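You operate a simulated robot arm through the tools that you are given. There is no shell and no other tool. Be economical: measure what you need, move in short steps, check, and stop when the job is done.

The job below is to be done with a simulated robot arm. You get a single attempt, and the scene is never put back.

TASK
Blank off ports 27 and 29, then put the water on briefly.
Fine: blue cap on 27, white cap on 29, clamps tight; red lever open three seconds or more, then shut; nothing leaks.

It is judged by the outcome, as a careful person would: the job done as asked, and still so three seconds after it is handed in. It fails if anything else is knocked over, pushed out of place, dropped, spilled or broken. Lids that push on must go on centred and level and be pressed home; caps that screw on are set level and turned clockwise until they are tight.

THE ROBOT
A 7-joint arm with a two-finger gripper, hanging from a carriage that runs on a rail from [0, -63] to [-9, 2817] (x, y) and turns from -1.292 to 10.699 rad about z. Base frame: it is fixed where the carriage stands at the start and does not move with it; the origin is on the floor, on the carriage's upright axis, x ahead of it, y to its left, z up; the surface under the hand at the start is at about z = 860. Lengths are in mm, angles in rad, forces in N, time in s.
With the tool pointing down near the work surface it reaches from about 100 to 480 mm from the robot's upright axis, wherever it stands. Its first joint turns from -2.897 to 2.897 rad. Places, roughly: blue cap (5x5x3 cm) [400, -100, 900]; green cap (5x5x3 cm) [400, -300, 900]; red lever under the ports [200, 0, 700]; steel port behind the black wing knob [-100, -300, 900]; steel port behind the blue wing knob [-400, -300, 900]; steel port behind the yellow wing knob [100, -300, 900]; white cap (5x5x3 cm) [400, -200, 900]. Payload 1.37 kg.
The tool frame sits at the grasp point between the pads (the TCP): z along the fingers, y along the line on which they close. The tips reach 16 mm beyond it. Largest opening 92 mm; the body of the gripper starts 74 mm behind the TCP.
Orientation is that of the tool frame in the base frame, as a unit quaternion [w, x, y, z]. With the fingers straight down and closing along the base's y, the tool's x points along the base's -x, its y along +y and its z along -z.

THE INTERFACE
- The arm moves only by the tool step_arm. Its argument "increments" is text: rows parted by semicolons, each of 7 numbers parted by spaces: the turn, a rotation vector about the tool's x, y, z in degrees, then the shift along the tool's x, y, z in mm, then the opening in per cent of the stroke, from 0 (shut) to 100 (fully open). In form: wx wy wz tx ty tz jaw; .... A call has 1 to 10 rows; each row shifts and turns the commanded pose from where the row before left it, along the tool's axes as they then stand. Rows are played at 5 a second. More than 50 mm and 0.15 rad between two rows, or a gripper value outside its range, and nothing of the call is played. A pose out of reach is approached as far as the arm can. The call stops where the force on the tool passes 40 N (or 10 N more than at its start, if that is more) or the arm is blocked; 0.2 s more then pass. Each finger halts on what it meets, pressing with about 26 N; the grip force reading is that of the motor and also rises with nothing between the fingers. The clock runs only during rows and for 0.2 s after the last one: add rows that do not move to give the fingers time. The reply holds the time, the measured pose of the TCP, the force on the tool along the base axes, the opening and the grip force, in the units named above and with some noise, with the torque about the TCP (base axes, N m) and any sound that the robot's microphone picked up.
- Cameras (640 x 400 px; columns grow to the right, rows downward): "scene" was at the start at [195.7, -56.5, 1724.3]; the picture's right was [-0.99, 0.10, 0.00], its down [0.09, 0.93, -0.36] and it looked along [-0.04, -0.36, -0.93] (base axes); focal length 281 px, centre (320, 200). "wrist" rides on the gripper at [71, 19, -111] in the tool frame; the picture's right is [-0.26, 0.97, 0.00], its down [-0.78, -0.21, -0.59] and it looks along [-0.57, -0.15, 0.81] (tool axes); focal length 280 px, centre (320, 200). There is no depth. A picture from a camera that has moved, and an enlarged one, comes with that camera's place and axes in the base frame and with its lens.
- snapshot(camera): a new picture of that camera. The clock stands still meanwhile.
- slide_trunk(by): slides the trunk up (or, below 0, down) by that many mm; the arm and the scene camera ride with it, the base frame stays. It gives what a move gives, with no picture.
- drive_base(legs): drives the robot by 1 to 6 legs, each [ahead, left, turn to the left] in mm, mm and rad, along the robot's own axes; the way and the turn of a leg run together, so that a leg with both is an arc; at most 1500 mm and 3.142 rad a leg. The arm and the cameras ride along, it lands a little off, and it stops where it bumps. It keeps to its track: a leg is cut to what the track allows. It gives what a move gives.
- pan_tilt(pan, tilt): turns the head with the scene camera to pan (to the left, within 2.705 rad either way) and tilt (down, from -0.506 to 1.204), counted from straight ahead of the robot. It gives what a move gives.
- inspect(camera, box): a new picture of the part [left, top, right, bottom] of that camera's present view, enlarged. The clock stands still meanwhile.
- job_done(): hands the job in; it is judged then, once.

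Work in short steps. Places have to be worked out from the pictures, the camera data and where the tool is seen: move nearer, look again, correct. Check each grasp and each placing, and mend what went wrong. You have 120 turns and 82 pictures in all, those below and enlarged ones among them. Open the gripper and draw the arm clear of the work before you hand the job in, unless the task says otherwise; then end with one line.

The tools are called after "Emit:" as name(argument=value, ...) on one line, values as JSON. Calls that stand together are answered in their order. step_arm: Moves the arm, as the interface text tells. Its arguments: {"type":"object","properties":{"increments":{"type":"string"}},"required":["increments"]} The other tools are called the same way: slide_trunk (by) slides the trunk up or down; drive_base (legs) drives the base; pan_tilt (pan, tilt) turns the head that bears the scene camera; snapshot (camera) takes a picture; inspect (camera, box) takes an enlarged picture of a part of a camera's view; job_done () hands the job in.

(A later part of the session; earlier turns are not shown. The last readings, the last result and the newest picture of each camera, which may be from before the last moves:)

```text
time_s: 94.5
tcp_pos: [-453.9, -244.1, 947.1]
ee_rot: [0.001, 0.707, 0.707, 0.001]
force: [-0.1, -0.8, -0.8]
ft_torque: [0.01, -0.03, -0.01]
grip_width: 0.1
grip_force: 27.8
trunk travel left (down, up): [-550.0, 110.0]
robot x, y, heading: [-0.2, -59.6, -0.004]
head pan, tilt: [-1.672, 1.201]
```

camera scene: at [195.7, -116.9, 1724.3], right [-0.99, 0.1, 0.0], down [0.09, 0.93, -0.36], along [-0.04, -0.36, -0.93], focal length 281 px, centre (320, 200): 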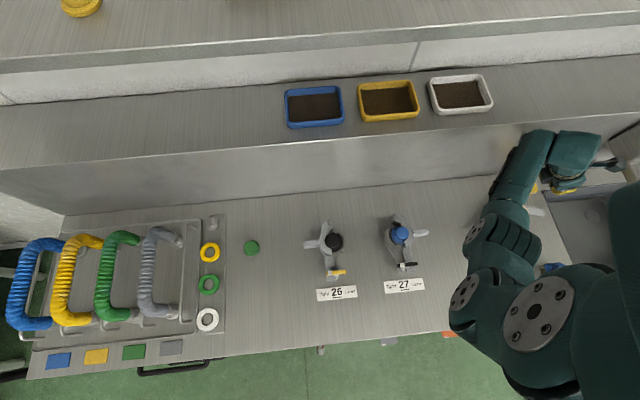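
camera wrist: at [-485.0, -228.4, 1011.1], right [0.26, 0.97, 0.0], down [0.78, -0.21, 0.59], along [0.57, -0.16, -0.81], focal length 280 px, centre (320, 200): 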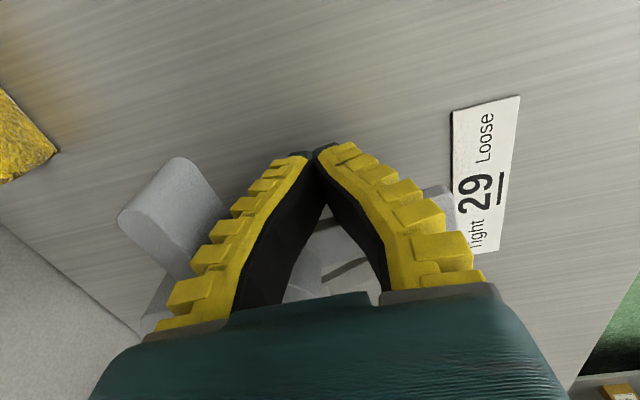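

Yaw is 90° (tool x=+Y, tool y=+X). Position at [-437,-236], lower to z≈904, then push +X.

Emit:
step_arm(increments="0 0 0 8 14 0 0;0 0 0 0 0 25 0;0 0 0 0 0 18 0;0 0 0 0 6 0 0;0 0 0 0 5 0 0;0 0 0 0 5 0 0;0 0 0 0 4 0 0;0 0 0 0 4 0 0;0 0 0 0 0 0 0")

Emit:
snapshot(camera="wrist")

```text
time_s: 96.5
tcp_pos: [-423.5, -237.6, 907.2]
ee_rot: [0.0, 0.707, 0.708, 0.001]
force: [-0.1, -0.5, 0.1]
ft_torque: [0.0, 0.0, 0.01]
grip_width: 0.0
grip_force: 27.8
out of reach, approached as far as the arm can: row 1, 3, 8
trunk travel left (down, up): [-550.0, 110.0]
robot x, y, heading: [1.5, -61.9, -0.007]
head pan, tilt: [-1.672, 1.201]
```

```text
13 pictures are left
camera wrist: at [-404.4, -166.0, 1017.9], right [0.97, -0.26, 0.0], down [-0.21, -0.78, 0.59], along [-0.15, -0.57, -0.81], focal length 280 px, centre (320, 200)
```

wrist: 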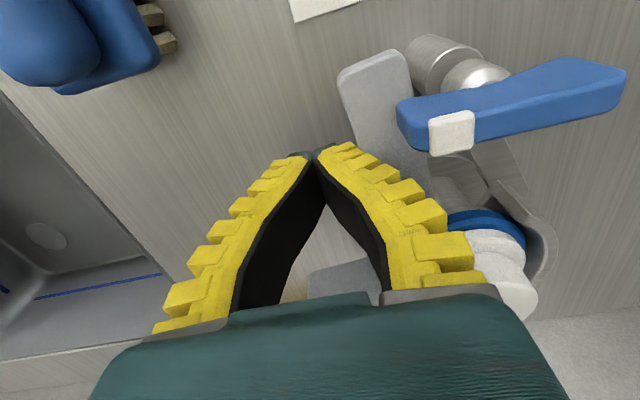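

I can see the arm's end left of the stud, fingers at its outer side. Keep pushing +X.

Emit:
step_arm(increments="0 0 0 0 4 0 0;0 0 0 0 4 0 0;0 0 0 0 3 0 0;0 0 0 0 3 0 0;0 0 0 0 3 0 0;0 0 0 0 0 0 0")

Emit:
snapshot(camera="wrist")

```text
time_s: 97.8
tcp_pos: [-414.5, -241.2, 900.0]
ee_rot: [0.0, 0.707, 0.707, 0.001]
force: [0.2, -0.2, 0.5]
ft_torque: [-0.03, 0.02, 0.03]
grip_width: 0.0
grip_force: 27.6
out of reach, approached as far as the arm can: row 1, 3, 5
trunk travel left (down, up): [-550.0, 110.0]
robot x, y, heading: [-3.4, -59.9, -0.003]
head pan, tilt: [-1.672, 1.201]
```

```text
12 pictures are left
camera wrist: at [-397.0, -169.4, 1011.5], right [0.97, -0.26, 0.0], down [-0.21, -0.78, 0.59], along [-0.15, -0.57, -0.81], focal length 280 px, centre (320, 200)
```

wrist: 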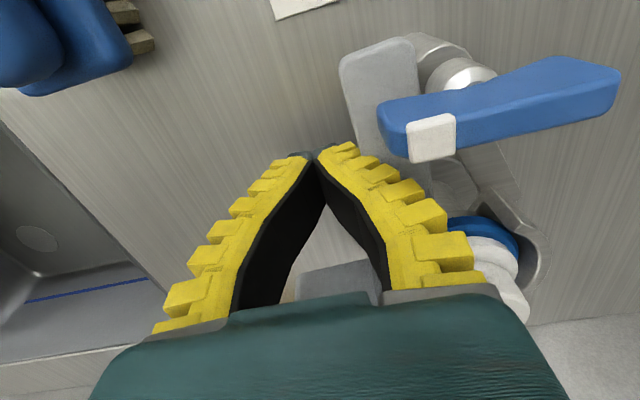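

Near the reach limit but moving; the arm end is getting nearer the stud. Continue with small corrections back to z≈904.

Emit:
step_arm(increments="0 0 0 3 4 -4 0;0 0 0 1 4 0 0;0 0 0 0 3 0 0;0 0 0 0 3 0 0;0 0 0 0 3 0 0;0 0 0 0 0 0 0")

```text
time_s: 99.4
tcp_pos: [-417.3, -241.1, 899.2]
ee_rot: [-0.002, 0.707, 0.707, -0.004]
force: [-1.9, 9.4, 23.1]
ft_torque: [-0.04, -0.55, 0.28]
grip_width: 0.2
grip_force: 26.8
out of reach, approached as far as the arm can: row 1, 3, 5
trunk travel left (down, up): [-550.0, 110.0]
robot x, y, heading: [-1.1, -61.3, -0.003]
head pan, tilt: [-1.672, 1.201]
stopped in row 6: the force on the tool passed its limit at 40 N (the readings are from after the stop); the commanded pose is now the measured one
```

The IK keeps hitting a limit at this low height. I'll lift, move outward, and lower the trunk 80 mm to give the arm a better posture.

Emit:
step_arm(increments="0 0 0 0 -8 0 0;0 0 0 0 -8 -20 0;0 0 0 0 0 -40 0;0 0 0 0 0 -40 0;0 0 0 0 0 0 0")

Emit:
slide_trunk(by=-70)

```text
time_s: 100.6
tcp_pos: [-463.5, -257.6, 969.3]
ee_rot: [-0.001, 0.706, 0.708, 0.0]
force: [0.0, 0.4, 0.7]
ft_torque: [0.0, 0.06, 0.01]
grip_width: 0.0
grip_force: 28.1
out of reach, approached as far as the arm can: row 3, 4
trunk travel left (down, up): [-550.0, 110.0]
robot x, y, heading: [-3.6, -58.4, -0.004]
head pan, tilt: [-1.672, 1.201]
```

```text
time_s: 101.7
tcp_pos: [-464.0, -256.6, 897.9]
ee_rot: [0.001, 0.706, 0.708, -0.002]
force: [0.6, -0.3, 0.6]
ft_torque: [-0.04, 0.02, 0.01]
grip_width: 0.1
grip_force: 27.9
trunk travel left (down, up): [-480.0, 180.0]
robot x, y, heading: [2.1, -58.1, 0.0]
head pan, tilt: [-1.672, 1.201]
```

Now at [-464,-257,898] with the trunk lowered. Move to y≈-238, z≈904 and push +X.

Emit:
step_arm(increments="0 0 0 18 5 -6 0;0 0 0 0 12 0 0;0 0 0 0 12 0 0;0 0 0 0 6 0 0;0 0 0 0 4 0 0;0 0 0 0 4 0 0;0 0 0 0 4 0 0;0 0 0 0 0 0 0")

```text
time_s: 103.5
tcp_pos: [-451.6, -251.6, 879.0]
ee_rot: [0.001, 0.707, 0.708, 0.001]
force: [0.4, 0.1, -0.3]
ft_torque: [0.0, -0.02, 0.01]
grip_width: 0.1
grip_force: 28.3
out of reach, approached as far as the arm can: row 1, 2, 3, 4, 5, 7
trunk travel left (down, up): [-480.0, 180.0]
robot x, y, heading: [-4.9, -60.0, -0.003]
head pan, tilt: [-1.672, 1.201]
```

This yaw posture is against a joint limit (and tips are close to the bench). Raise the trunk back up first, then return the wrist to yaw 0.

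Emit:
slide_trunk(by=110)

Emit:
step_arm(increments="0 0 -8 0 0 0 0;0 0 -8 0 0 0 0;0 0 -8 0 0 0 0;0 0 -8 0 0 0 0;0 0 -8 0 0 0 0;0 0 -8 0 0 0 0;0 0 -8 0 0 0 0;0 0 -8 0 0 0 0;0 0 -8 0 0 0 0;0 0 -8 0 0 0 0")

Emit:
step_arm(increments="0 0 -8 0 0 0 0;0 0 -2 0 0 0 0;0 0 0 -10 5 0 0;0 0 0 -10 5 0 0;0 0 0 0 0 0 0")

```text
time_s: 104.9
tcp_pos: [-452.1, -252.8, 989.5]
ee_rot: [0.002, 0.707, 0.708, 0.001]
force: [0.0, 0.8, -0.2]
ft_torque: [-0.04, -0.02, 0.02]
grip_width: 0.0
grip_force: 27.8
trunk travel left (down, up): [-590.0, 70.0]
robot x, y, heading: [-0.9, -59.2, 0.002]
head pan, tilt: [-1.672, 1.201]
```

```text
time_s: 107.1
tcp_pos: [-451.3, -251.8, 989.6]
ee_rot: [0.002, 0.086, 0.996, 0.0]
force: [-0.2, -0.2, -0.1]
ft_torque: [0.0, 0.02, 0.0]
grip_width: 0.0
grip_force: 27.7
trunk travel left (down, up): [-590.0, 70.0]
robot x, y, heading: [2.0, -58.4, -0.001]
head pan, tilt: [-1.672, 1.201]
```

```text
time_s: 108.3
tcp_pos: [-445.0, -247.9, 980.1]
ee_rot: [0.002, 0.0, 1.0, 0.0]
force: [-0.6, -0.7, -0.2]
ft_torque: [0.01, 0.0, 0.01]
grip_width: 0.1
grip_force: 27.8
out of reach, approached as far as the arm can: row 3, 4
trunk travel left (down, up): [-590.0, 70.0]
robot x, y, heading: [-0.5, -59.6, -0.003]
head pan, tilt: [-1.672, 1.201]
```

Inward motion is still limited; I need to see the arm's posture.

Emit:
snapshot(camera="scene")

```text
11 pictures are left
camera scene: at [195.7, -117.0, 1764.3], right [-0.99, 0.1, 0.0], down [0.1, 0.93, -0.36], along [-0.04, -0.36, -0.93], focal length 281 px, centre (320, 200)
```

scene: 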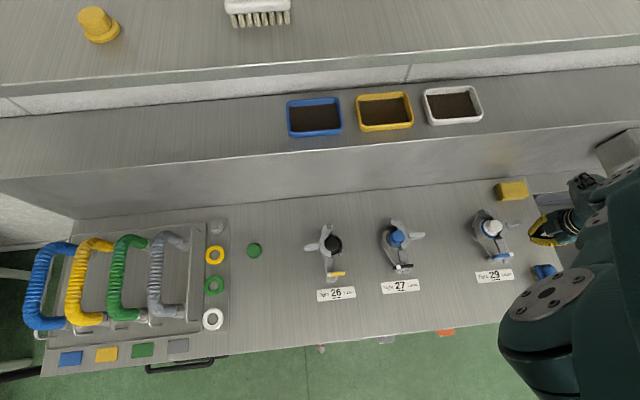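

The elbow has swung outward (-x side), folding the arm. I'll try to restore the posture by lifting high first.

Emit:
step_arm(increments="0 0 0 0 0 -45 0;0 0 0 0 0 -45 0;0 0 0 0 0 -45 0;0 0 0 0 0 -45 0;0 0 0 0 0 0 0")

Emit:
step_arm(increments="0 0 0 -20 -40 0 0;0 0 0 -20 -40 0 0;0 0 0 -40 -20 0 0;0 0 0 -40 -20 0 0;0 0 0 -45 0 0 0;0 0 0 -45 0 0 0;0 0 0 0 0 0 0")

```text
time_s: 109.5
tcp_pos: [-513.9, -278.2, 1121.7]
ee_rot: [0.002, 0.0, 1.0, 0.001]
force: [0.1, -0.1, 0.0]
ft_torque: [0.01, -0.01, 0.0]
grip_width: 0.1
grip_force: 27.9
out of reach, approached as far as the arm can: row 1, 2, 3, 4
trunk travel left (down, up): [-590.0, 70.0]
robot x, y, heading: [1.4, -59.5, -0.007]
head pan, tilt: [-1.672, 1.201]
```

```text
time_s: 110.9
tcp_pos: [-387.0, -444.6, 1091.2]
ee_rot: [0.0, 0.004, 1.0, 0.006]
force: [-4.0, 14.8, 8.6]
ft_torque: [-1.25, -0.38, 0.04]
grip_width: 0.3
grip_force: 27.4
out of reach, approached as far as the arm can: row 3, 4, 5, 6
trunk travel left (down, up): [-590.0, 70.0]
robot x, y, heading: [1.6, -59.2, -0.002]
head pan, tilt: [-1.672, 1.201]
stopped in row 6: the force on the tool passed its limit at 63 N (the readings are from after the stop); the commanded pose is now the measured one
```

Touched the riser behind (no objects there). Pull back +y and up, then take stock.

Emit:
step_arm(increments="0 0 0 0 10 0 0;0 0 0 0 15 0 0;0 0 0 0 0 0 0")

Emit:
snapshot(camera="scene")

```text
time_s: 111.7
tcp_pos: [-394.3, -432.8, 1083.9]
ee_rot: [0.001, 0.002, 1.0, 0.004]
force: [0.3, 1.2, 0.3]
ft_torque: [0.0, -0.02, 0.0]
grip_width: 0.0
grip_force: 28.1
out of reach, approached as far as the arm can: row 1, 2
trunk travel left (down, up): [-590.0, 70.0]
robot x, y, heading: [2.0, -57.4, -0.007]
head pan, tilt: [-1.672, 1.201]
```

```text
10 pictures are left
camera scene: at [195.6, -117.1, 1764.3], right [-0.99, 0.1, 0.0], down [0.1, 0.93, -0.36], along [-0.04, -0.36, -0.93], focal length 281 px, centre (320, 200)
```

scene: 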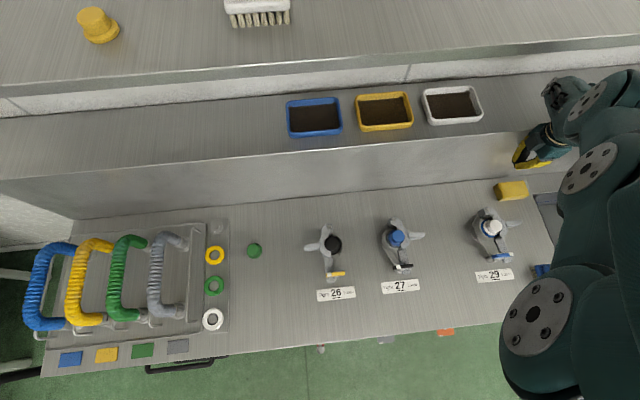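

I suspect joint 1's limit (-2.897 rad): the azimuth to port 29's far side is ~-2.75. Turning the carriage clockwise frees that joint; I'll turn by -0.6 rad (hand sweeps through empty air over the sink) and check.

Emit:
drive_base(legs=[[0, 0, -0.6]])

```text
time_s: 113.7
tcp_pos: [-537.4, -151.0, 1085.4]
ee_rot: [0.001, 0.293, 0.956, 0.004]
force: [-0.3, -0.6, -0.3]
ft_torque: [-0.01, 0.03, -0.01]
grip_width: 0.0
grip_force: 27.7
trunk travel left (down, up): [-590.0, 70.0]
robot x, y, heading: [1.4, -58.3, -0.594]
head pan, tilt: [-1.672, 1.201]
```

Joint 1 now has 0.6 rad more room. Test moving inward towards [-390,-235].

Emit:
step_arm(increments="0 0 0 -42 3 0 0;0 0 0 -42 3 0 0;0 0 0 -42 3 0 0;0 0 0 -42 3 0 0;0 0 0 0 0 0 0")

```text
time_s: 114.9
tcp_pos: [-478.1, -264.0, 1039.0]
ee_rot: [0.002, 0.293, 0.956, 0.004]
force: [1.0, 0.1, -0.5]
ft_torque: [0.0, -0.02, -0.05]
grip_width: 0.0
grip_force: 27.5
out of reach, approached as far as the arm can: row 1, 2, 3, 4
trunk travel left (down, up): [-590.0, 70.0]
robot x, y, heading: [2.7, -61.8, -0.592]
head pan, tilt: [-1.672, 1.201]
```

Still restricted at radius ≥ ~519, so another joint is at its limit (likely wrist pitch). Try tilting the fingers outward 32° and then moving inward.

Emit:
step_arm(increments="0 8 0 0 0 0 0;0 8 0 0 0 0 0;0 8 0 0 0 0 0;0 8 0 0 0 0 0;0 0 0 -34 0 -21 0;0 0 0 -34 0 -21 0;0 0 0 0 0 0 0")

```text
time_s: 116.5
tcp_pos: [-446.7, -329.9, 1010.3]
ee_rot: [-0.263, 0.282, 0.919, 0.085]
force: [-0.2, 0.4, -0.6]
ft_torque: [0.01, 0.02, 0.03]
grip_width: 0.0
grip_force: 27.4
out of reach, approached as far as the arm can: row 1, 2, 3, 5, 6
trunk travel left (down, up): [-590.0, 70.0]
robot x, y, heading: [-0.9, -60.2, -0.593]
head pan, tilt: [-1.672, 1.201]
```

The elbow has swivelled with joint 1 pinned at its limit. Remedy: turn the carriage further clockwise, then sweep the hand counter-clockwise with plenty of joint-1 room. First untilt and lift, then turn -0.65.

Emit:
step_arm(increments="0 -8 0 0 0 0 0;0 -8 0 0 0 0 0;0 -8 0 0 0 0 0;0 -8 0 0 0 0 0;0 0 0 15 0 -20 0;0 0 0 15 0 -20 0;0 0 0 0 0 0 0")

Emit:
drive_base(legs=[[0, 0, -0.65]])

```text
time_s: 118.1
tcp_pos: [-467.8, -310.0, 1054.8]
ee_rot: [0.002, 0.293, 0.956, 0.003]
force: [0.9, 0.4, -1.2]
ft_torque: [0.02, 0.02, 0.01]
grip_width: 0.0
grip_force: 27.8
out of reach, approached as far as the arm can: row 1, 4
trunk travel left (down, up): [-590.0, 70.0]
robot x, y, heading: [1.1, -59.4, -0.59]
head pan, tilt: [-1.672, 1.201]
```

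```text
time_s: 120.3
tcp_pos: [-523.1, 26.9, 1054.9]
ee_rot: [0.002, 0.586, 0.81, 0.003]
force: [-0.3, -0.5, 0.2]
ft_torque: [0.02, 0.01, 0.01]
grip_width: 0.0
grip_force: 27.9
trunk travel left (down, up): [-590.0, 70.0]
robot x, y, heading: [3.5, -58.9, -1.252]
head pan, tilt: [-1.672, 1.201]
```

Now sweep the hand counter-clockwise back along the arc (tool yaw turning with it), 9 rows of 45 mm.

Emit:
step_arm(increments="0 0 -4.9 -39.8 -20.9 0 0;0 0 -4.9 -39.8 -20.9 0 0;0 0 -4.9 -39.8 -20.9 0 0;0 0 -4.9 -39.8 -20.9 0 0;0 0 -4.9 -39.8 -20.9 0 0;0 0 -4.9 -39.8 -20.9 0 0;0 0 -4.9 -39.8 -20.9 0 0;0 0 -4.9 -39.8 -20.9 0 0;0 0 0 0 0 0 0")

```text
time_s: 122.3
tcp_pos: [-475.9, -321.9, 1052.3]
ee_rot: [0.002, 0.279, 0.96, 0.002]
force: [0.2, -0.4, 0.8]
ft_torque: [0.05, 0.0, 0.0]
grip_width: 0.0
grip_force: 27.9
trunk travel left (down, up): [-590.0, 70.0]
robot x, y, heading: [3.2, -60.0, -1.251]
head pan, tilt: [-1.672, 1.201]
```

No limits hit. Now test moving inward.

Emit:
step_arm(increments="0 0 0 -19.8 41 0 0;0 0 0 -19.8 41 0 0;0 0 0 -19.8 41 0 0;0 0 0 0 0 0 0")

```text
time_s: 123.3
tcp_pos: [-361.5, -249.2, 1053.7]
ee_rot: [0.004, 0.28, 0.96, 0.002]
force: [-0.3, -0.1, -0.8]
ft_torque: [-0.02, 0.0, -0.02]
grip_width: 0.0
grip_force: 27.9
trunk travel left (down, up): [-590.0, 70.0]
robot x, y, heading: [1.2, -63.4, -1.249]
head pan, tilt: [-1.672, 1.201]
```

Posture is freed. Yaw to 90° (V along x) and go to the outer side of the arm, [-440,-236].

Emit:
step_arm(increments="0 0 8 0 0 0 0;0 0 8 0 0 0 0;0 0 8 0 0 0 0;0 0 8 0 0 0 0;0 0 8 0 0 0 0;0 0 8 0 0 0 0;0 0 8 0 0 0 0;0 0 1.5 0 0 0 0;0 0 0 0 0 0 0")

Emit:
step_arm(increments="0 0 0 6 -40 0 0;0 0 0 6 -40 0 0;0 0 0 0 0 40 0;0 0 0 0 0 40 0;0 0 0 0 0 40 0;0 0 0 0 0 28 0;0 0 0 0 0 0 0")

```text
time_s: 125.3
tcp_pos: [-359.1, -250.3, 1054.2]
ee_rot: [0.001, 0.708, 0.706, 0.003]
force: [-0.9, -0.3, 0.1]
ft_torque: [0.0, -0.01, 0.01]
grip_width: 0.3
grip_force: 27.8
trunk travel left (down, up): [-590.0, 70.0]
robot x, y, heading: [-2.8, -60.6, -1.249]
head pan, tilt: [-1.672, 1.201]
```

```text
time_s: 126.9
tcp_pos: [-441.0, -238.0, 944.2]
ee_rot: [0.002, 0.707, 0.707, 0.004]
force: [-0.1, 1.1, -0.5]
ft_torque: [-0.01, -0.02, 0.0]
grip_width: 0.0
grip_force: 27.5
out of reach, approached as far as the arm can: row 5, 6
trunk travel left (down, up): [-590.0, 70.0]
robot x, y, heading: [1.4, -60.8, -1.25]
head pan, tilt: [-1.672, 1.201]
```

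Now it's simple maximum extension because the trunk is 40 mm up; lower the trunk 40 mm.

Emit:
slide_trunk(by=-40)

Emit:
step_arm(increments="0 0 0 0 6 0 0;0 0 0 0 6 0 0;0 0 0 0 5 0 0;0 0 0 0 4 0 0;0 0 0 0 4 0 0;0 0 0 0 3 0 0;0 0 0 0 3 0 0;0 0 0 0 0 0 0")

```text
time_s: 127.7
tcp_pos: [-440.6, -239.1, 904.6]
ee_rot: [0.001, 0.707, 0.707, 0.003]
force: [-0.4, 0.6, -0.8]
ft_torque: [0.0, -0.02, 0.01]
grip_width: 0.0
grip_force: 27.8
trunk travel left (down, up): [-550.0, 110.0]
robot x, y, heading: [-2.7, -59.9, -1.251]
head pan, tilt: [-1.672, 1.201]
```

```text
time_s: 129.5
tcp_pos: [-415.6, -239.9, 902.5]
ee_rot: [0.002, 0.707, 0.707, 0.005]
force: [-0.7, -0.1, 0.6]
ft_torque: [0.0, -0.03, -0.01]
grip_width: 0.0
grip_force: 27.5
out of reach, approached as far as the arm can: row 6
trunk travel left (down, up): [-550.0, 110.0]
robot x, y, heading: [-2.7, -58.3, -1.251]
head pan, tilt: [-1.672, 1.201]
```

No contact yet; continue.

Emit:
step_arm(increments="0 0 0 0 4 -1 0;0 0 0 0 3 0 0;0 0 0 0 3 0 0;0 0 0 0 3 0 0;0 0 0 0 3 0 0;0 0 0 0 0 0 0")

Emit:
snapshot(camera="wrist")

```text
time_s: 130.9
tcp_pos: [-411.8, -242.1, 898.0]
ee_rot: [-0.001, 0.707, 0.708, 0.002]
force: [-1.2, 10.2, 34.7]
ft_torque: [-0.09, -0.74, 0.39]
grip_width: 0.1
grip_force: 26.4
out of reach, approached as far as the arm can: row 1, 3, 5
trunk travel left (down, up): [-550.0, 110.0]
robot x, y, heading: [2.3, -54.7, -1.248]
head pan, tilt: [-1.672, 1.201]
```

```text
9 pictures are left
camera wrist: at [-393.9, -171.0, 1008.6], right [0.97, -0.26, 0.0], down [-0.21, -0.78, 0.59], along [-0.15, -0.57, -0.81], focal length 280 px, centre (320, 200)
```

wrist: 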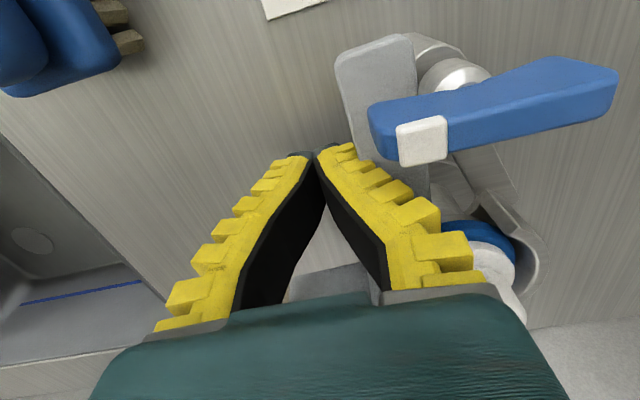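

I need to see what blocks the arm; zoom in on the stud/arm area from this good viewpoint.

Emit:
inspect(camera="wrist", box=[310, 10, 570, 330])

```text
1.25 times, centred on (440, 170) of wrist
camera zoom: at [-393.9, -171.0, 1008.6], right [0.97, -0.26, 0.0], down [-0.21, -0.78, 0.59], along [-0.15, -0.57, -0.81], focal length 350 px, centre (170, 238)
```

zoom: 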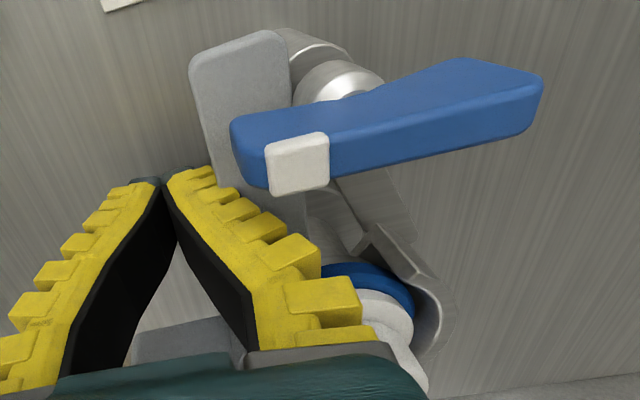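

Insight: the finger at y≈-242 was catching the end of the C. The free gap for pushing the arm is y≈-229 (between C end and wing). Back out, shift to y≈-229, lift 40, drop the trunk 35 for better reach.

Emit:
step_arm(increments="0 0 0 0 -8 -2 0;0 0 0 0 -10 -10 0;0 0 0 13 0 -30 0;0 0 0 0 0 0 0")

Emit:
slide_trunk(by=-35)

```text
time_s: 131.9
tcp_pos: [-438.9, -233.6, 926.1]
ee_rot: [0.002, 0.706, 0.708, 0.004]
force: [-1.1, 0.0, -0.5]
ft_torque: [-0.03, -0.02, -0.02]
grip_width: 0.3
grip_force: 27.8
out of reach, approached as far as the arm can: row 3
trunk travel left (down, up): [-550.0, 110.0]
robot x, y, heading: [-1.7, -59.4, -1.249]
head pan, tilt: [-1.672, 1.201]
```

```text
time_s: 132.7
tcp_pos: [-439.1, -234.1, 893.0]
ee_rot: [0.001, 0.707, 0.707, 0.004]
force: [0.4, 0.4, -0.8]
ft_torque: [0.0, -0.02, 0.02]
grip_width: 0.1
grip_force: 27.9
trunk travel left (down, up): [-515.0, 145.0]
robot x, y, heading: [-1.9, -60.9, -1.251]
head pan, tilt: [-1.672, 1.201]
```

Now set y≈-229, z≈904 and push +X in steps.

Emit:
step_arm(increments="0 0 0 5 0 -11 0;0 0 0 0 6 0 0;0 0 0 0 6 0 0;0 0 0 0 5 0 0;0 0 0 0 5 0 0;0 0 0 0 4 0 0;0 0 0 0 0 0 0")

```text
time_s: 134.3
tcp_pos: [-434.0, -236.4, 886.1]
ee_rot: [0.002, 0.707, 0.707, 0.005]
force: [0.3, -0.3, 0.3]
ft_torque: [-0.07, 0.01, 0.03]
grip_width: 0.0
grip_force: 28.4
out of reach, approached as far as the arm can: row 1, 2, 3, 4, 5
trunk travel left (down, up): [-515.0, 145.0]
robot x, y, heading: [-0.8, -60.4, -1.247]
head pan, tilt: [-1.672, 1.201]
```

Yaw 90 with the swivelled elbow keeps hitting limits. I'll restore the natural posture: raise, unwind yaw, and pass through the front of the bench before returning.

Emit:
slide_trunk(by=35)

Emit:
step_arm(increments="0 0 -8 0 -10 -20 0;0 0 -8 0 0 -30 0;0 0 -8 0 0 -30 0;0 0 -8 0 0 -30 0;0 0 -8 0 0 -20 0;0 0 -8 0 0 0 0;0 0 -8 0 0 0 0;0 0 -8 0 0 0 0;0 0 -8 0 0 0 0;0 0 -8 0 0 0 0")

Emit:
step_arm(increments="0 0 -8 0 0 0 0;0 0 -2 -40 0 -20 0;0 0 0 -40 -20 -20 0;0 0 0 -45 -15 0 0;0 0 0 -45 -15 0 0;0 0 0 -45 -15 0 0;0 0 0 -45 -15 0 0;0 0 0 -45 -15 0 0;0 0 0 -45 -15 0 0;0 0 0 0 0 0 0")

```text
time_s: 135.1
tcp_pos: [-432.6, -236.4, 923.1]
ee_rot: [0.002, 0.707, 0.707, 0.004]
force: [-0.4, 0.0, -0.2]
ft_torque: [0.0, -0.01, -0.04]
grip_width: 0.0
grip_force: 27.8
trunk travel left (down, up): [-550.0, 110.0]
robot x, y, heading: [-0.2, -61.4, -1.251]
head pan, tilt: [-1.672, 1.201]
```

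```text
time_s: 137.3
tcp_pos: [-493.3, -257.1, 1021.3]
ee_rot: [0.004, 0.086, 0.996, 0.002]
force: [0.6, 0.3, -1.1]
ft_torque: [0.03, 0.02, -0.02]
grip_width: 0.0
grip_force: 28.3
out of reach, approached as far as the arm can: row 1, 2, 3, 4, 5
trunk travel left (down, up): [-550.0, 110.0]
robot x, y, heading: [-3.6, -61.8, -1.251]
head pan, tilt: [-1.672, 1.201]
```

```text
time_s: 139.3
tcp_pos: [-319.0, -442.4, 971.5]
ee_rot: [0.005, 0.008, 1.0, 0.01]
force: [-9.0, 29.1, 2.8]
ft_torque: [-3.64, -1.18, 0.29]
grip_width: 0.3
grip_force: 28.2
out of reach, approached as far as the arm can: row 2, 3, 4, 5, 6, 7, 8, 9
trunk travel left (down, up): [-550.0, 110.0]
robot x, y, heading: [3.1, -62.4, -1.259]
head pan, tilt: [-1.672, 1.201]
stopped in row 9: the force on the tool passed its limit at 80 N (the readings are from after the stop); the commanded pose is now the measured one
```

Contact with the riser again (only wall). Back off +y in small steps and see what the arm can do.

Emit:
step_arm(increments="0 0 0 3 8 0 0;0 0 0 5 10 0 0;0 0 0 10 10 0 0;0 0 0 0 0 0 0")

Emit:
snapshot(camera="scene")

```text
time_s: 140.3
tcp_pos: [-334.6, -427.2, 966.1]
ee_rot: [0.008, 0.006, 1.0, 0.009]
force: [0.0, 0.2, 1.1]
ft_torque: [0.01, -0.02, 0.02]
grip_width: 0.0
grip_force: 27.8
out of reach, approached as far as the arm can: row 1, 2
trunk travel left (down, up): [-550.0, 110.0]
robot x, y, heading: [-3.2, -57.5, -1.256]
head pan, tilt: [-1.672, 1.201]
```

```text
7 pictures are left
camera scene: at [9.4, -262.3, 1724.1], right [-0.22, 0.98, 0.0], down [0.91, 0.2, -0.36], along [-0.35, -0.08, -0.93], focal length 281 px, centre (320, 200)
```

scene: 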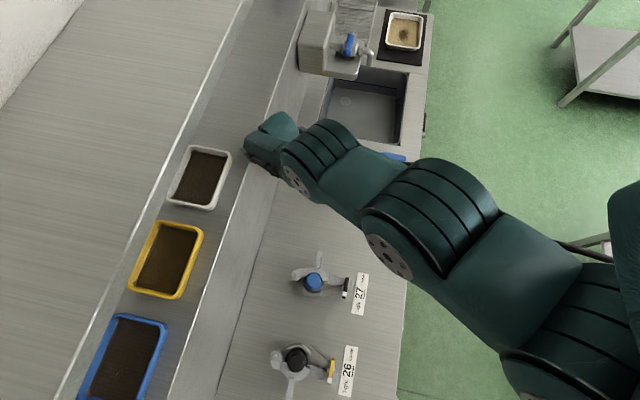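

The picture shows the elbow bent sideways; I think joint 7 is pinned at yaw 0 this far round. I'll rotate yaw +48° here, then lift and move inward.

Emit:
step_arm(increments="0 0 8 0 0 -10 0;0 0 8 0 0 -10 0;0 0 8 0 0 -10 0;0 0 8 0 0 -10 0;0 0 8 0 0 -10 0;0 0 8 0 0 -10 0;0 0 0 0 0 0 0")

Emit:
step_arm(increments="0 0 0 0 40 0 0;0 0 0 0 40 0 0;0 0 0 -20 35 0 0;0 0 0 -20 35 0 0;0 0 0 0 0 0 0")

```text
time_s: 141.9
tcp_pos: [-348.9, -435.8, 1007.6]
ee_rot: [0.005, 0.414, 0.91, 0.019]
force: [12.4, 30.2, -12.1]
ft_torque: [-3.11, 1.36, 0.59]
grip_width: 0.1
grip_force: 28.3
out of reach, approached as far as the arm can: row 1, 2, 3, 4, 5, 6
trunk travel left (down, up): [-550.0, 110.0]
robot x, y, heading: [-0.1, -59.8, -1.25]
head pan, tilt: [-1.672, 1.201]
```

```text
time_s: 142.2
tcp_pos: [-350.2, -435.2, 1007.1]
ee_rot: [0.004, 0.414, 0.91, 0.018]
force: [6.0, 18.1, 4.7]
ft_torque: [-2.44, 0.56, 0.42]
grip_width: 0.2
grip_force: 27.7
out of reach, approached as far as the arm can: row 1
trunk travel left (down, up): [-550.0, 110.0]
robot x, y, heading: [-0.0, -62.7, -1.251]
head pan, tilt: [-1.672, 1.201]
stopped in row 1: the force on the tool passed its limit at 54 N (the readings are from after the stop); the commanded pose is now the measured one
```

Pressing the wall; I'll use the rail: drive the carriage +y by 150 mm, which carries the hand clear of the riser.

Emit:
drive_base(legs=[[-142, 47, 0]])

```text
time_s: 143.5
tcp_pos: [-352.5, -294.0, 1008.5]
ee_rot: [0.004, 0.413, 0.911, 0.013]
force: [0.7, -0.2, 0.4]
ft_torque: [-0.05, 0.01, 0.0]
grip_width: 0.1
grip_force: 27.7
trunk travel left (down, up): [-550.0, 110.0]
robot x, y, heading: [-1.2, 93.4, -1.252]
head pan, tilt: [-1.672, 1.201]
```

Free. Back the carriage another 200 mm for room, then sweep the hand counter-clockwise with the yaw co-rotating.

Emit:
drive_base(legs=[[-190, 63, 0]])

Emit:
step_arm(increments="0 0 -4.9 -44.6 5.1 0 0;0 0 -4.9 -44.6 5.1 0 0;0 0 -4.9 -44.6 5.1 0 0;0 0 -4.9 -44.6 5.1 0 0;0 0 -4.9 -44.6 5.1 0 0;0 0 -4.9 -44.6 5.1 0 0;0 0 -4.9 -44.6 5.1 0 0;0 0 -4.9 -44.6 5.1 0 0;0 0 -4.9 -44.6 5.1 0 0;0 0 -4.9 -44.6 5.1 0 0")

```text
time_s: 145.1
tcp_pos: [-354.1, -90.7, 1008.9]
ee_rot: [0.005, 0.414, 0.91, 0.013]
force: [0.2, -0.1, -0.2]
ft_torque: [0.01, -0.02, 0.0]
grip_width: 0.0
grip_force: 27.9
trunk travel left (down, up): [-550.0, 110.0]
robot x, y, heading: [-1.6, 291.9, -1.257]
head pan, tilt: [-1.672, 1.201]
```

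```text
time_s: 147.3
tcp_pos: [55.0, -242.6, 1013.8]
ee_rot: [0.009, -0.002, 1.0, 0.011]
force: [-0.4, -0.4, 0.3]
ft_torque: [0.03, -0.07, -0.01]
grip_width: 0.0
grip_force: 27.9
trunk travel left (down, up): [-550.0, 110.0]
robot x, y, heading: [-1.0, 288.4, -1.253]
head pan, tilt: [-1.672, 1.201]
```

Swept freely. Now move inward (+y) and test.

Emit:
step_arm(increments="-1.2 1 0 0 45 0 0;0 0 0 0 45 0 0;0 0 0 0 45 0 0;0 0 0 0 45 0 0;0 0 0 0 45 0 0;0 0 0 0 0 0 0")

Emit:
snapshot(camera="scene")

```text
time_s: 148.7
tcp_pos: [74.0, -166.6, 926.5]
ee_rot: [0.0, -0.003, 1.0, 0.021]
force: [-0.9, 0.7, 0.1]
ft_torque: [-0.01, -0.04, 0.0]
grip_width: 0.0
grip_force: 27.4
out of reach, approached as far as the arm can: row 1, 2, 3, 4, 5
trunk travel left (down, up): [-550.0, 110.0]
robot x, y, heading: [-0.7, 291.9, -1.252]
head pan, tilt: [-1.672, 1.201]
```

```text
6 pictures are left
camera scene: at [7.9, 89.4, 1724.3], right [-0.21, 0.98, 0.0], down [0.91, 0.2, -0.36], along [-0.35, -0.08, -0.93], focal length 281 px, centre (320, 200)
```

scene: 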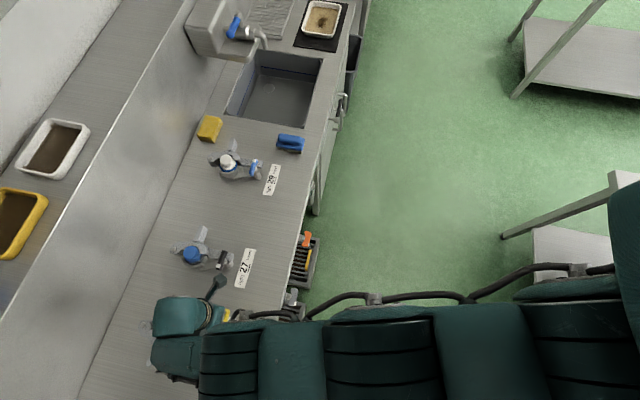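

Inward motion makes the hand slide down, like a pinned wrist joint. Test: tilt fingers toward the robot (wx negative) while lifting, near port 26's free side.

Emit:
step_arm(increments="-8 0 0 0 0 -5 0;-8 0 0 0 0 -5 0;-8 0 0 0 0 -5 0;0 0 0 0 0 0 0")

Emit:
step_arm(increments="0 0 0 0 10 -30 0;0 0 0 0 10 -30 0;0 0 0 0 10 -30 0;0 0 0 0 0 0 0")

```text
time_s: 149.7
tcp_pos: [56.4, -126.8, 1025.7]
ee_rot: [-0.001, -0.002, 0.973, 0.232]
force: [-0.6, 0.1, 0.2]
ft_torque: [0.0, -0.03, 0.06]
grip_width: 0.0
grip_force: 27.8
out of reach, approached as far as the arm can: row 1, 2, 3
trunk travel left (down, up): [-550.0, 110.0]
robot x, y, heading: [-1.2, 290.3, -1.254]
head pan, tilt: [-1.672, 1.201]
```

```text
time_s: 150.7
tcp_pos: [59.5, -165.4, 1106.0]
ee_rot: [0.001, -0.001, 0.973, 0.23]
force: [0.1, 0.0, 0.3]
ft_torque: [-0.01, 0.04, 0.01]
grip_width: 0.0
grip_force: 28.1
out of reach, approached as far as the arm can: row 1, 2, 3
trunk travel left (down, up): [-550.0, 110.0]
robot x, y, heading: [-3.2, 292.1, -1.254]
head pan, tilt: [-1.672, 1.201]
```

The geometry fits an arm that is stretched nearly straight (singular), so pure inward moves have no effect. I'll zig-zag sideways while commanding inward to let the elbow bend.

Emit:
step_arm(increments="0 0 0 -35 22 11 0;0 0 0 -35 22 11 0;0 0 0 35 22 11 0;0 0 0 35 22 11 0;0 0 0 -35 22 11 0;0 0 0 -35 22 11 0;0 0 0 35 22 11 0;0 0 0 35 22 11 0;0 0 0 0 0 0 0")

```text
time_s: 152.7
tcp_pos: [93.4, -127.9, 1035.7]
ee_rot: [-0.001, -0.002, 0.973, 0.229]
force: [-0.2, 0.2, 0.8]
ft_torque: [0.0, 0.0, 0.02]
grip_width: 0.0
grip_force: 27.9
out of reach, approached as far as the arm can: row 1, 2, 3, 4, 5, 6, 7, 8
trunk travel left (down, up): [-550.0, 110.0]
robot x, y, heading: [-4.3, 294.5, -1.256]
head pan, tilt: [-1.672, 1.201]
```

Test whether the arm really is fully stretched: command a small outward move.

Emit:
step_arm(increments="0 0 0 0 -27 -13 0;0 0 0 0 -27 -13 0;0 0 0 0 0 0 0")

```text
time_s: 153.5
tcp_pos: [86.8, -152.2, 1044.1]
ee_rot: [0.0, -0.001, 0.973, 0.229]
force: [0.6, 0.0, -0.3]
ft_torque: [-0.02, -0.01, 0.01]
grip_width: 0.0
grip_force: 28.0
out of reach, approached as far as the arm can: row 1, 2
trunk travel left (down, up): [-550.0, 110.0]
robot x, y, heading: [-0.1, 290.7, -1.256]
head pan, tilt: [-1.672, 1.201]
```

Neither in nor out: truly straight/singular. Earlier it came free after tilting outward and back; I'll repeat that (tilt outward past vertical, then return).

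Emit:
step_arm(increments="8 0 0 0 0 -10 0;8 0 0 0 0 -10 0;8 0 0 0 0 -10 0;8 0 0 0 0 -5 0;8 0 0 0 0 0 0;8 0 0 0 0 0 0;8 0 0 0 0 0 0;0 0 0 0 0 0 0")

Emit:
step_arm(increments="0 0 0 0 20 -20 0;0 0 0 0 20 -20 0;-8 0 0 0 0 0 0;-8 0 0 0 0 0 0;-8 0 0 0 0 0 0;-5 0 0 0 0 0 0;0 0 0 0 15 -15 0;0 0 0 0 15 -15 0;0 0 0 0 0 0 0")

```text
time_s: 155.3
tcp_pos: [117.4, -312.4, 999.6]
ee_rot: [0.001, -0.001, 0.967, -0.256]
force: [-0.6, -1.0, -0.2]
ft_torque: [-0.01, 0.02, 0.03]
grip_width: 0.0
grip_force: 27.7
out of reach, approached as far as the arm can: row 1, 2, 3, 4, 5, 6, 7
trunk travel left (down, up): [-550.0, 110.0]
robot x, y, heading: [-0.2, 292.8, -1.259]
head pan, tilt: [-1.672, 1.201]
```

```text
time_s: 157.3
tcp_pos: [116.4, -253.5, 1034.5]
ee_rot: [0.0, -0.002, 0.999, -0.043]
force: [0.5, -0.4, -0.5]
ft_torque: [0.0, 0.02, -0.01]
grip_width: 0.0
grip_force: 28.5
out of reach, approached as far as the arm can: row 1, 2, 3, 4, 5, 6, 7, 8
trunk travel left (down, up): [-550.0, 110.0]
robot x, y, heading: [-0.3, 289.4, -1.254]
head pan, tilt: [-1.672, 1.201]
```

The shoulder seems offset from the carriage axis, so sweeping clockwise with a gentle inward component should bend the elbow gradually (that's what freed it before).

Emit:
step_arm(increments="-0.5 0 4.7 44 -4 0 0;-0.5 0 4.7 44 -4 0 0;-0.5 0 4.7 44 -3 0 0;-0.5 0 4.7 44 -3 0 0;-0.5 0 4.7 44 -3 0 0;-0.5 0 4.7 44 -2 0 0;-0.5 0 4.7 44 -2 0 0;-0.5 0 4.7 44 -2 0 0;-0.5 0 4.7 44 -2 0 0;-0.5 0 4.7 44 -2 0 0")

```text
time_s: 159.5
tcp_pos: [-297.7, -144.2, 1016.5]
ee_rot: [0.018, 0.398, 0.917, 0.004]
force: [0.6, -0.1, 0.0]
ft_torque: [0.05, 0.04, -0.01]
grip_width: 0.0
grip_force: 27.7
out of reach, approached as far as the arm can: row 2, 4, 6, 8, 10
trunk travel left (down, up): [-550.0, 110.0]
robot x, y, heading: [0.5, 294.1, -1.254]
head pan, tilt: [-1.672, 1.201]
```

Nearly free (alternating rows succeed). Try inward in tiny rows.

Emit:
step_arm(increments="0 0 0 1 4 0 0;0 0 0 1 4 0 0;0 0 0 1 4 0 0;0 0 0 1 4 0 0;0 0 0 1 5 0 0;0 0 0 1 5 0 0;0 0 0 2 6 0 0;0 0 0 2 8 0 0;0 0 0 2 10 0 0;0 0 0 2 10 0 0")

```text
time_s: 161.7
tcp_pos: [-291.8, -130.3, 990.9]
ee_rot: [0.017, 0.397, 0.918, 0.003]
force: [-0.2, -0.8, 0.2]
ft_torque: [-0.03, 0.02, 0.0]
grip_width: 0.0
grip_force: 27.9
out of reach, approached as far as the arm can: row 1, 2, 3, 4, 5, 6, 7, 8, 9, 10
trunk travel left (down, up): [-550.0, 110.0]
robot x, y, heading: [1.2, 293.6, -1.256]
head pan, tilt: [-1.672, 1.201]
```

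A pitch tilt of the fingers toward the robot should flex the elbow (min-norm IK). I'll tilt inward ~56° in one go and then command inward moves.

Emit:
step_arm(increments="-7.8 1.7 0 0 0 -5 0;-7.8 1.7 0 0 0 -5 0;-7.8 1.7 0 0 0 -5 0;-7.8 1.7 0 0 0 -5 0;-7.8 1.7 0 0 0 -5 0;-7.8 1.7 0 0 0 0 0;-7.8 1.7 0 0 0 0 0;0 0 0 0 0 0 0")

Emit:
step_arm(increments="0 0 0 3.7 16.4 24.9 0;0 0 0 3.7 16.4 24.9 0;0 0 0 3.7 16.4 24.9 0;0 0 0 3.7 16.4 24.9 0;0 0 0 0 0 0 0")

```text
time_s: 163.5
tcp_pos: [-232.0, -22.8, 1078.7]
ee_rot: [0.088, 0.362, 0.851, 0.37]
force: [0.3, 0.6, -0.5]
ft_torque: [0.01, -0.02, 0.05]
grip_width: 0.0
grip_force: 27.6
out of reach, approached as far as the arm can: row 1, 2, 3, 4, 5, 6, 7
trunk travel left (down, up): [-550.0, 110.0]
robot x, y, heading: [-3.0, 291.1, -1.255]
head pan, tilt: [-1.672, 1.201]
```

```text
time_s: 164.7
tcp_pos: [-167.7, 71.1, 1037.0]
ee_rot: [0.089, 0.362, 0.852, 0.368]
force: [-0.7, -0.2, 0.1]
ft_torque: [-0.04, -0.02, -0.01]
grip_width: 0.3
grip_force: 28.2
out of reach, approached as far as the arm can: row 2, 3
trunk travel left (down, up): [-550.0, 110.0]
robot x, y, heading: [2.0, 292.8, -1.248]
head pan, tilt: [-1.672, 1.201]
```

Freed: the hand moved inward properly. Now straighten the tool back to vertical.

Emit:
step_arm(increments="0 0 0 3.7 16.4 24.9 0;7.8 -1.7 0 0 0 0 0;7.8 -1.7 0 0 0 0 0;7.8 -1.7 0 0 0 0 0;7.8 -1.7 0 0 0 0 0;7.8 -1.7 0 0 0 0 0;7.8 -1.7 0 0 0 0 0;0 0 0 0 0 0 0")

```text
time_s: 166.5
tcp_pos: [-150.3, 93.1, 1033.1]
ee_rot: [0.01, 0.397, 0.917, -0.032]
force: [-0.4, -0.3, -0.3]
ft_torque: [0.03, 0.02, 0.01]
grip_width: 0.1
grip_force: 27.8
trunk travel left (down, up): [-550.0, 110.0]
robot x, y, heading: [1.6, 289.7, -1.25]
head pan, tilt: [-1.672, 1.201]
```

Free and natural again. Drive the carriage back to y≈-61 and level the tool.

Emit:
drive_base(legs=[[333, -111, 0]])

Emit:
step_arm(increments="-3.7 0.8 0 0 0 0 0;0 0 0 0 0 0 0")

```text
time_s: 168.8
tcp_pos: [-149.9, -255.3, 1032.9]
ee_rot: [0.011, 0.397, 0.917, -0.033]
force: [0.6, -0.5, -0.4]
ft_torque: [-0.02, 0.04, -0.03]
grip_width: 0.0
grip_force: 28.1
trunk travel left (down, up): [-550.0, 110.0]
robot x, y, heading: [0.7, -56.7, -1.252]
head pan, tilt: [-1.672, 1.201]
```

```text
time_s: 169.4
tcp_pos: [-151.5, -254.8, 1031.3]
ee_rot: [0.017, 0.396, 0.918, 0.0]
force: [0.0, -0.1, -0.5]
ft_torque: [-0.02, 0.01, 0.02]
grip_width: 0.1
grip_force: 27.8
trunk travel left (down, up): [-550.0, 110.0]
robot x, y, heading: [-0.3, -54.1, -1.255]
head pan, tilt: [-1.672, 1.201]
```

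Level the residual 2° tilt, raise, lower the trunk 100 mm (gives far more reach margin), and yaw to 90°.

Emit:
step_arm(increments="0.8 1.8 0 0 0 -40 0;0 0 0 0 0 -40 0;0 0 8 0 0 0 0;0 0 8 0 0 0 0;0 0 8 0 0 0 0;0 0 8 0 0 0 0;0 0 8 0 0 0 0;0 0 3.2 0 0 0 0;0 0 0 0 0 0 0")

Emit:
slide_trunk(by=-100)

Emit:
step_arm(increments="0 0 0 4.3 -47 0 0;0 0 0 4.3 -47 0 0;0 0 0 4.3 -47 0 0;0 0 0 4.3 -47 0 0;0 0 0 4.3 -47 0 0;0 0 0 4.3 -47 0 0;0 0 0 0 0 0 0")

```text
time_s: 171.4
tcp_pos: [-151.0, -254.5, 1113.3]
ee_rot: [0.0, 0.707, 0.708, 0.0]
force: [-0.2, 0.5, -0.3]
ft_torque: [0.01, 0.0, -0.01]
grip_width: 0.0
grip_force: 27.6
trunk travel left (down, up): [-550.0, 110.0]
robot x, y, heading: [0.4, -55.9, -1.252]
head pan, tilt: [-1.672, 1.201]
```

```text
time_s: 172.7
tcp_pos: [-151.5, -254.3, 1013.3]
ee_rot: [0.0, 0.706, 0.708, -0.001]
force: [-0.1, 0.2, 0.8]
ft_torque: [-0.01, 0.02, 0.0]
grip_width: 0.0
grip_force: 28.0
trunk travel left (down, up): [-450.0, 210.0]
robot x, y, heading: [4.5, -55.3, -1.254]
head pan, tilt: [-1.672, 1.201]
```

```text
time_s: 174.3
tcp_pos: [-434.3, -229.5, 1014.2]
ee_rot: [0.0, 0.707, 0.707, 0.0]
force: [0.2, 1.1, 0.4]
ft_torque: [0.0, -0.02, -0.01]
grip_width: 0.0
grip_force: 27.9
trunk travel left (down, up): [-450.0, 210.0]
robot x, y, heading: [-1.5, -54.5, -1.248]
head pan, tilt: [-1.672, 1.201]
```

No limits now. Descend to z≈904 and push +X at y≈-229.

Emit:
step_arm(increments="0 0 0 0 0 40 0;0 0 0 0 0 40 0;0 0 0 0 0 30 0;0 0 0 0 6 0 0;0 0 0 0 5 0 0;0 0 0 0 5 0 0;0 0 0 0 4 0 0;0 0 0 0 4 0 0;0 0 0 0 0 0 0")

Emit:
step_arm(increments="0 0 0 0 3 0 0;0 0 0 0 3 0 0;0 0 0 0 3 0 0;0 0 0 0 3 0 0;0 0 0 0 3 0 0;0 0 0 0 2 0 0;0 0 0 0 0 0 0")

```text
time_s: 176.3
tcp_pos: [-410.6, -230.3, 904.2]
ee_rot: [0.0, 0.707, 0.708, -0.001]
force: [-0.3, -0.9, -0.5]
ft_torque: [-0.03, 0.05, 0.01]
grip_width: 0.0
grip_force: 27.8
trunk travel left (down, up): [-450.0, 210.0]
robot x, y, heading: [0.7, -57.2, -1.254]
head pan, tilt: [-1.672, 1.201]
```

```text
time_s: 177.3
tcp_pos: [-407.6, -229.7, 907.7]
ee_rot: [-0.006, 0.708, 0.706, -0.009]
force: [-22.7, -1.0, -16.6]
ft_torque: [-0.03, 0.32, 0.0]
grip_width: 0.0
grip_force: 27.2
trunk travel left (down, up): [-450.0, 210.0]
robot x, y, heading: [2.4, -53.4, -1.256]
head pan, tilt: [-1.672, 1.201]
stopped in row 4: the force on the tool passed its limit at 42 N (the readings are from after the stop); the commanded pose is now the measured one
```

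Solid contact at the arm, blocked at 42 N. Look.

Emit:
inspect(camera="wrist", box=[290, 10, 570, 330])

```text
1.25 times, centred on (430, 170) of wrist
camera zoom: at [-385.7, -157.3, 1015.5], right [0.96, -0.26, -0.02], down [-0.2, -0.78, 0.6], along [-0.17, -0.57, -0.8], focal length 350 px, centre (182, 238)
```

zoom: 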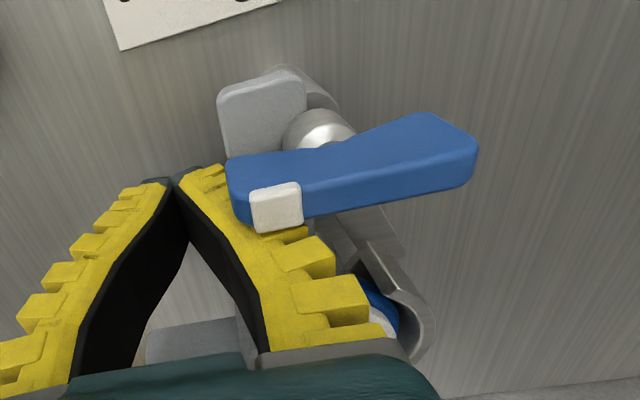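

The arm now reaches under the nut, like port 27. Lift, unwind yaw to 0, and go above the blue knob.

Emit:
step_arm(increments="0 0 0 0 -8 0 0;0 0 0 0 -12 0 0;-1.2 0.2 0 0 0 -40 0;0 0 0 0 0 -40 0;0 0 -8 5 10 0 0;0 0 -8 0 0 0 0;0 0 -8 0 0 0 0;0 0 -8 0 0 0 0;0 0 -8 0 0 0 0;0 0 -8 0 0 0 36")

Emit:
step_arm(increments="0 0 -8 0 0 0 36;0 0 -8 0 0 0 36;0 0 -8 0 0 0 36;0 0 -8 0 0 0 36;0 0 -8 0 0 0 36;0 0 -2 0 0 0 36;0 0 0 0 0 0 36")

```text
time_s: 179.5
tcp_pos: [-411.8, -222.3, 984.4]
ee_rot: [0.005, 0.356, 0.934, 0.002]
force: [0.2, 0.2, 0.6]
ft_torque: [-0.01, 0.0, -0.06]
grip_width: 36.7
grip_force: 2.7
trunk travel left (down, up): [-450.0, 210.0]
robot x, y, heading: [1.9, -55.8, -1.252]
head pan, tilt: [-1.672, 1.201]
```

```text
time_s: 181.1
tcp_pos: [-410.8, -223.6, 983.5]
ee_rot: [0.006, -0.001, 1.0, 0.0]
force: [0.7, 0.1, -0.6]
ft_torque: [-0.03, 0.03, 0.06]
grip_width: 36.7
grip_force: 2.7
trunk travel left (down, up): [-450.0, 210.0]
robot x, y, heading: [2.1, -57.7, -1.258]
head pan, tilt: [-1.672, 1.201]
```

Go over the knob and descend with the 34 mm opening.

Emit:
step_arm(increments="0 0.7 0 -26 8 0 36;0 0 0 -26 8 0 36;0 0 0 0 0 30 36;0 0 0 0 0 25 36;0 0 0 0 0 0 36")

Emit:
snapshot(camera="wrist")

```text
time_s: 182.3
tcp_pos: [-360.7, -207.9, 927.9]
ee_rot: [-0.001, 0.001, 1.0, 0.0]
force: [0.1, 0.2, 0.5]
ft_torque: [0.05, 0.05, 0.02]
grip_width: 36.8
grip_force: 2.9
trunk travel left (down, up): [-450.0, 210.0]
robot x, y, heading: [1.2, -51.2, -1.255]
head pan, tilt: [-1.672, 1.201]
```

```text
4 pictures are left
camera wrist: at [-429.7, -188.5, 1039.0], right [0.26, 0.97, 0.0], down [0.78, -0.21, 0.59], along [0.57, -0.15, -0.81], focal length 280 px, centre (320, 200)
```

wrist: 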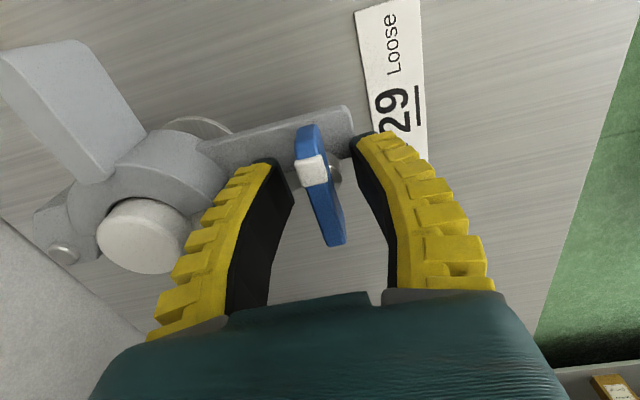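

Now identical to 27's picture before tightening. Lower 4 mm, grip, ease 2 mm up and start turning clockwise.

Emit:
step_arm(increments="0 0 0 0 0 4 36;0 0 0 0 0 0 0;0 0 0 0 0 0 0;0 0 0 0 0 0 0;0 0 0 0 0 -2 0;0 0 8 0 0 0 0;0 0 8 0 0 0 0;0 0 8 0 0 0 0;0 0 8 0 0 0 0;0 0 8 0 0 0 0")

Emit:
step_arm(increments="0 0 8 0 0 0.5 0;0 0 8 0 0 0.3 0;0 0 8 0 0 0.2 0;0 0 8 0 0 0.2 0;0 0 8 0 0 0.2 0;0 0 8 0 0 0.2 0;0 0 8 0 0 0 0;0 0 0 0 0 0 0")

```text
time_s: 184.5
tcp_pos: [-358.8, -206.3, 927.8]
ee_rot: [0.0, 0.343, 0.939, 0.0]
force: [-7.6, 3.5, -18.8]
ft_torque: [0.1, 0.11, 0.03]
grip_width: 8.9
grip_force: 27.5
trunk travel left (down, up): [-450.0, 210.0]
robot x, y, heading: [3.2, -54.7, -1.25]
head pan, tilt: [-1.672, 1.201]
```

```text
time_s: 186.3
tcp_pos: [-359.1, -206.7, 927.1]
ee_rot: [-0.002, 0.744, 0.668, -0.001]
force: [5.0, 9.2, 13.7]
ft_torque: [0.19, -0.07, 0.0]
grip_width: 8.5
grip_force: 27.6
trunk travel left (down, up): [-450.0, 210.0]
robot x, y, heading: [-2.1, -56.8, -1.254]
head pan, tilt: [-1.672, 1.201]
```

Same behaviour as on 27. Continue to ~152° and then 190°.

Emit:
step_arm(increments="0 0 8 0 0 0 0;0 0 8 0 0 0 0;0 0 8 0 0 0 0;0 0 8 0 0 0 0;0 0 8 0 0 0 0;0 0 8 0 0 0 0;0 0 8 0 0 0 0;0 0 0 0 0 0 0")

Emit:
step_arm(increments="0 0 8 0 0 0 0;0 0 8 0 0 0 0;0 0 8 0 0 0 0;0 0 4 0 0 0 0;0 0 5 0 0 0 0;0 0 5 0 0 0 0;0 0 0 0 0 0 0")

```text
time_s: 188.1
tcp_pos: [-359.7, -206.8, 926.8]
ee_rot: [-0.001, 0.971, 0.241, -0.001]
force: [8.8, 11.4, 26.0]
ft_torque: [0.07, -0.14, -0.03]
grip_width: 8.4
grip_force: 27.8
trunk travel left (down, up): [-450.0, 210.0]
robot x, y, heading: [1.0, -51.6, -1.253]
head pan, tilt: [-1.672, 1.201]
```

```text
time_s: 189.7
tcp_pos: [-359.0, -205.4, 924.9]
ee_rot: [0.0, 0.996, -0.088, -0.001]
force: [-0.1, 7.1, 9.8]
ft_torque: [0.11, 0.04, 0.02]
grip_width: 9.4
grip_force: 27.8
trunk travel left (down, up): [-450.0, 210.0]
robot x, y, heading: [-1.0, -54.9, -1.255]
head pan, tilt: [-1.672, 1.201]
```

Knob 29 reached its stop (grip widened at 190°). Release, lift, and draw the hand inward above the ports.

Emit:
step_arm(increments="0 0 0 0 0 0 36;0 0 0 0 0 0 36;0 0 -8 0 0 -15 36;0 0 -2 0 0 -40 36;0 0 0 0 0 -40 36;0 0 0 40 -20 -20 36;0 0 0 45 0 0 36;0 0 0 45 0 0 36;0 0 0 45 0 0 0;0 0 0 0 0 0 0")

Emit:
drive_base(legs=[[-380, 126, 0], [-133, 44, 0]])

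Emit:
pan_tilt(pan=0.13, tilt=1.1)

```text
time_s: 191.9
tcp_pos: [-183.9, -188.2, 1041.4]
ee_rot: [0.0, 1.0, 0.0, -0.001]
force: [-0.1, -0.1, 0.0]
ft_torque: [-0.01, -0.02, -0.02]
grip_width: 0.0
grip_force: 26.1
trunk travel left (down, up): [-450.0, 210.0]
robot x, y, heading: [0.3, -56.7, -1.259]
head pan, tilt: [-1.672, 1.201]
```

```text
time_s: 195.3
tcp_pos: [-186.3, 350.5, 1042.1]
ee_rot: [-0.001, 1.0, 0.001, -0.002]
force: [0.1, -1.2, 0.5]
ft_torque: [0.01, -0.01, 0.01]
grip_width: 0.0
grip_force: 25.6
trunk travel left (down, up): [-450.0, 210.0]
robot x, y, heading: [1.3, 480.4, -1.255]
head pan, tilt: [-1.672, 1.201]
```

```text
time_s: 197.1
tcp_pos: [-186.7, 352.6, 1042.3]
ee_rot: [0.0, 1.0, 0.0, -0.001]
force: [0.9, 1.0, 0.2]
ft_torque: [0.0, -0.02, 0.04]
grip_width: 0.0
grip_force: 26.0
trunk travel left (down, up): [-450.0, 210.0]
robot x, y, heading: [-4.0, 486.4, -1.256]
head pan, tilt: [0.129, 1.1]
```

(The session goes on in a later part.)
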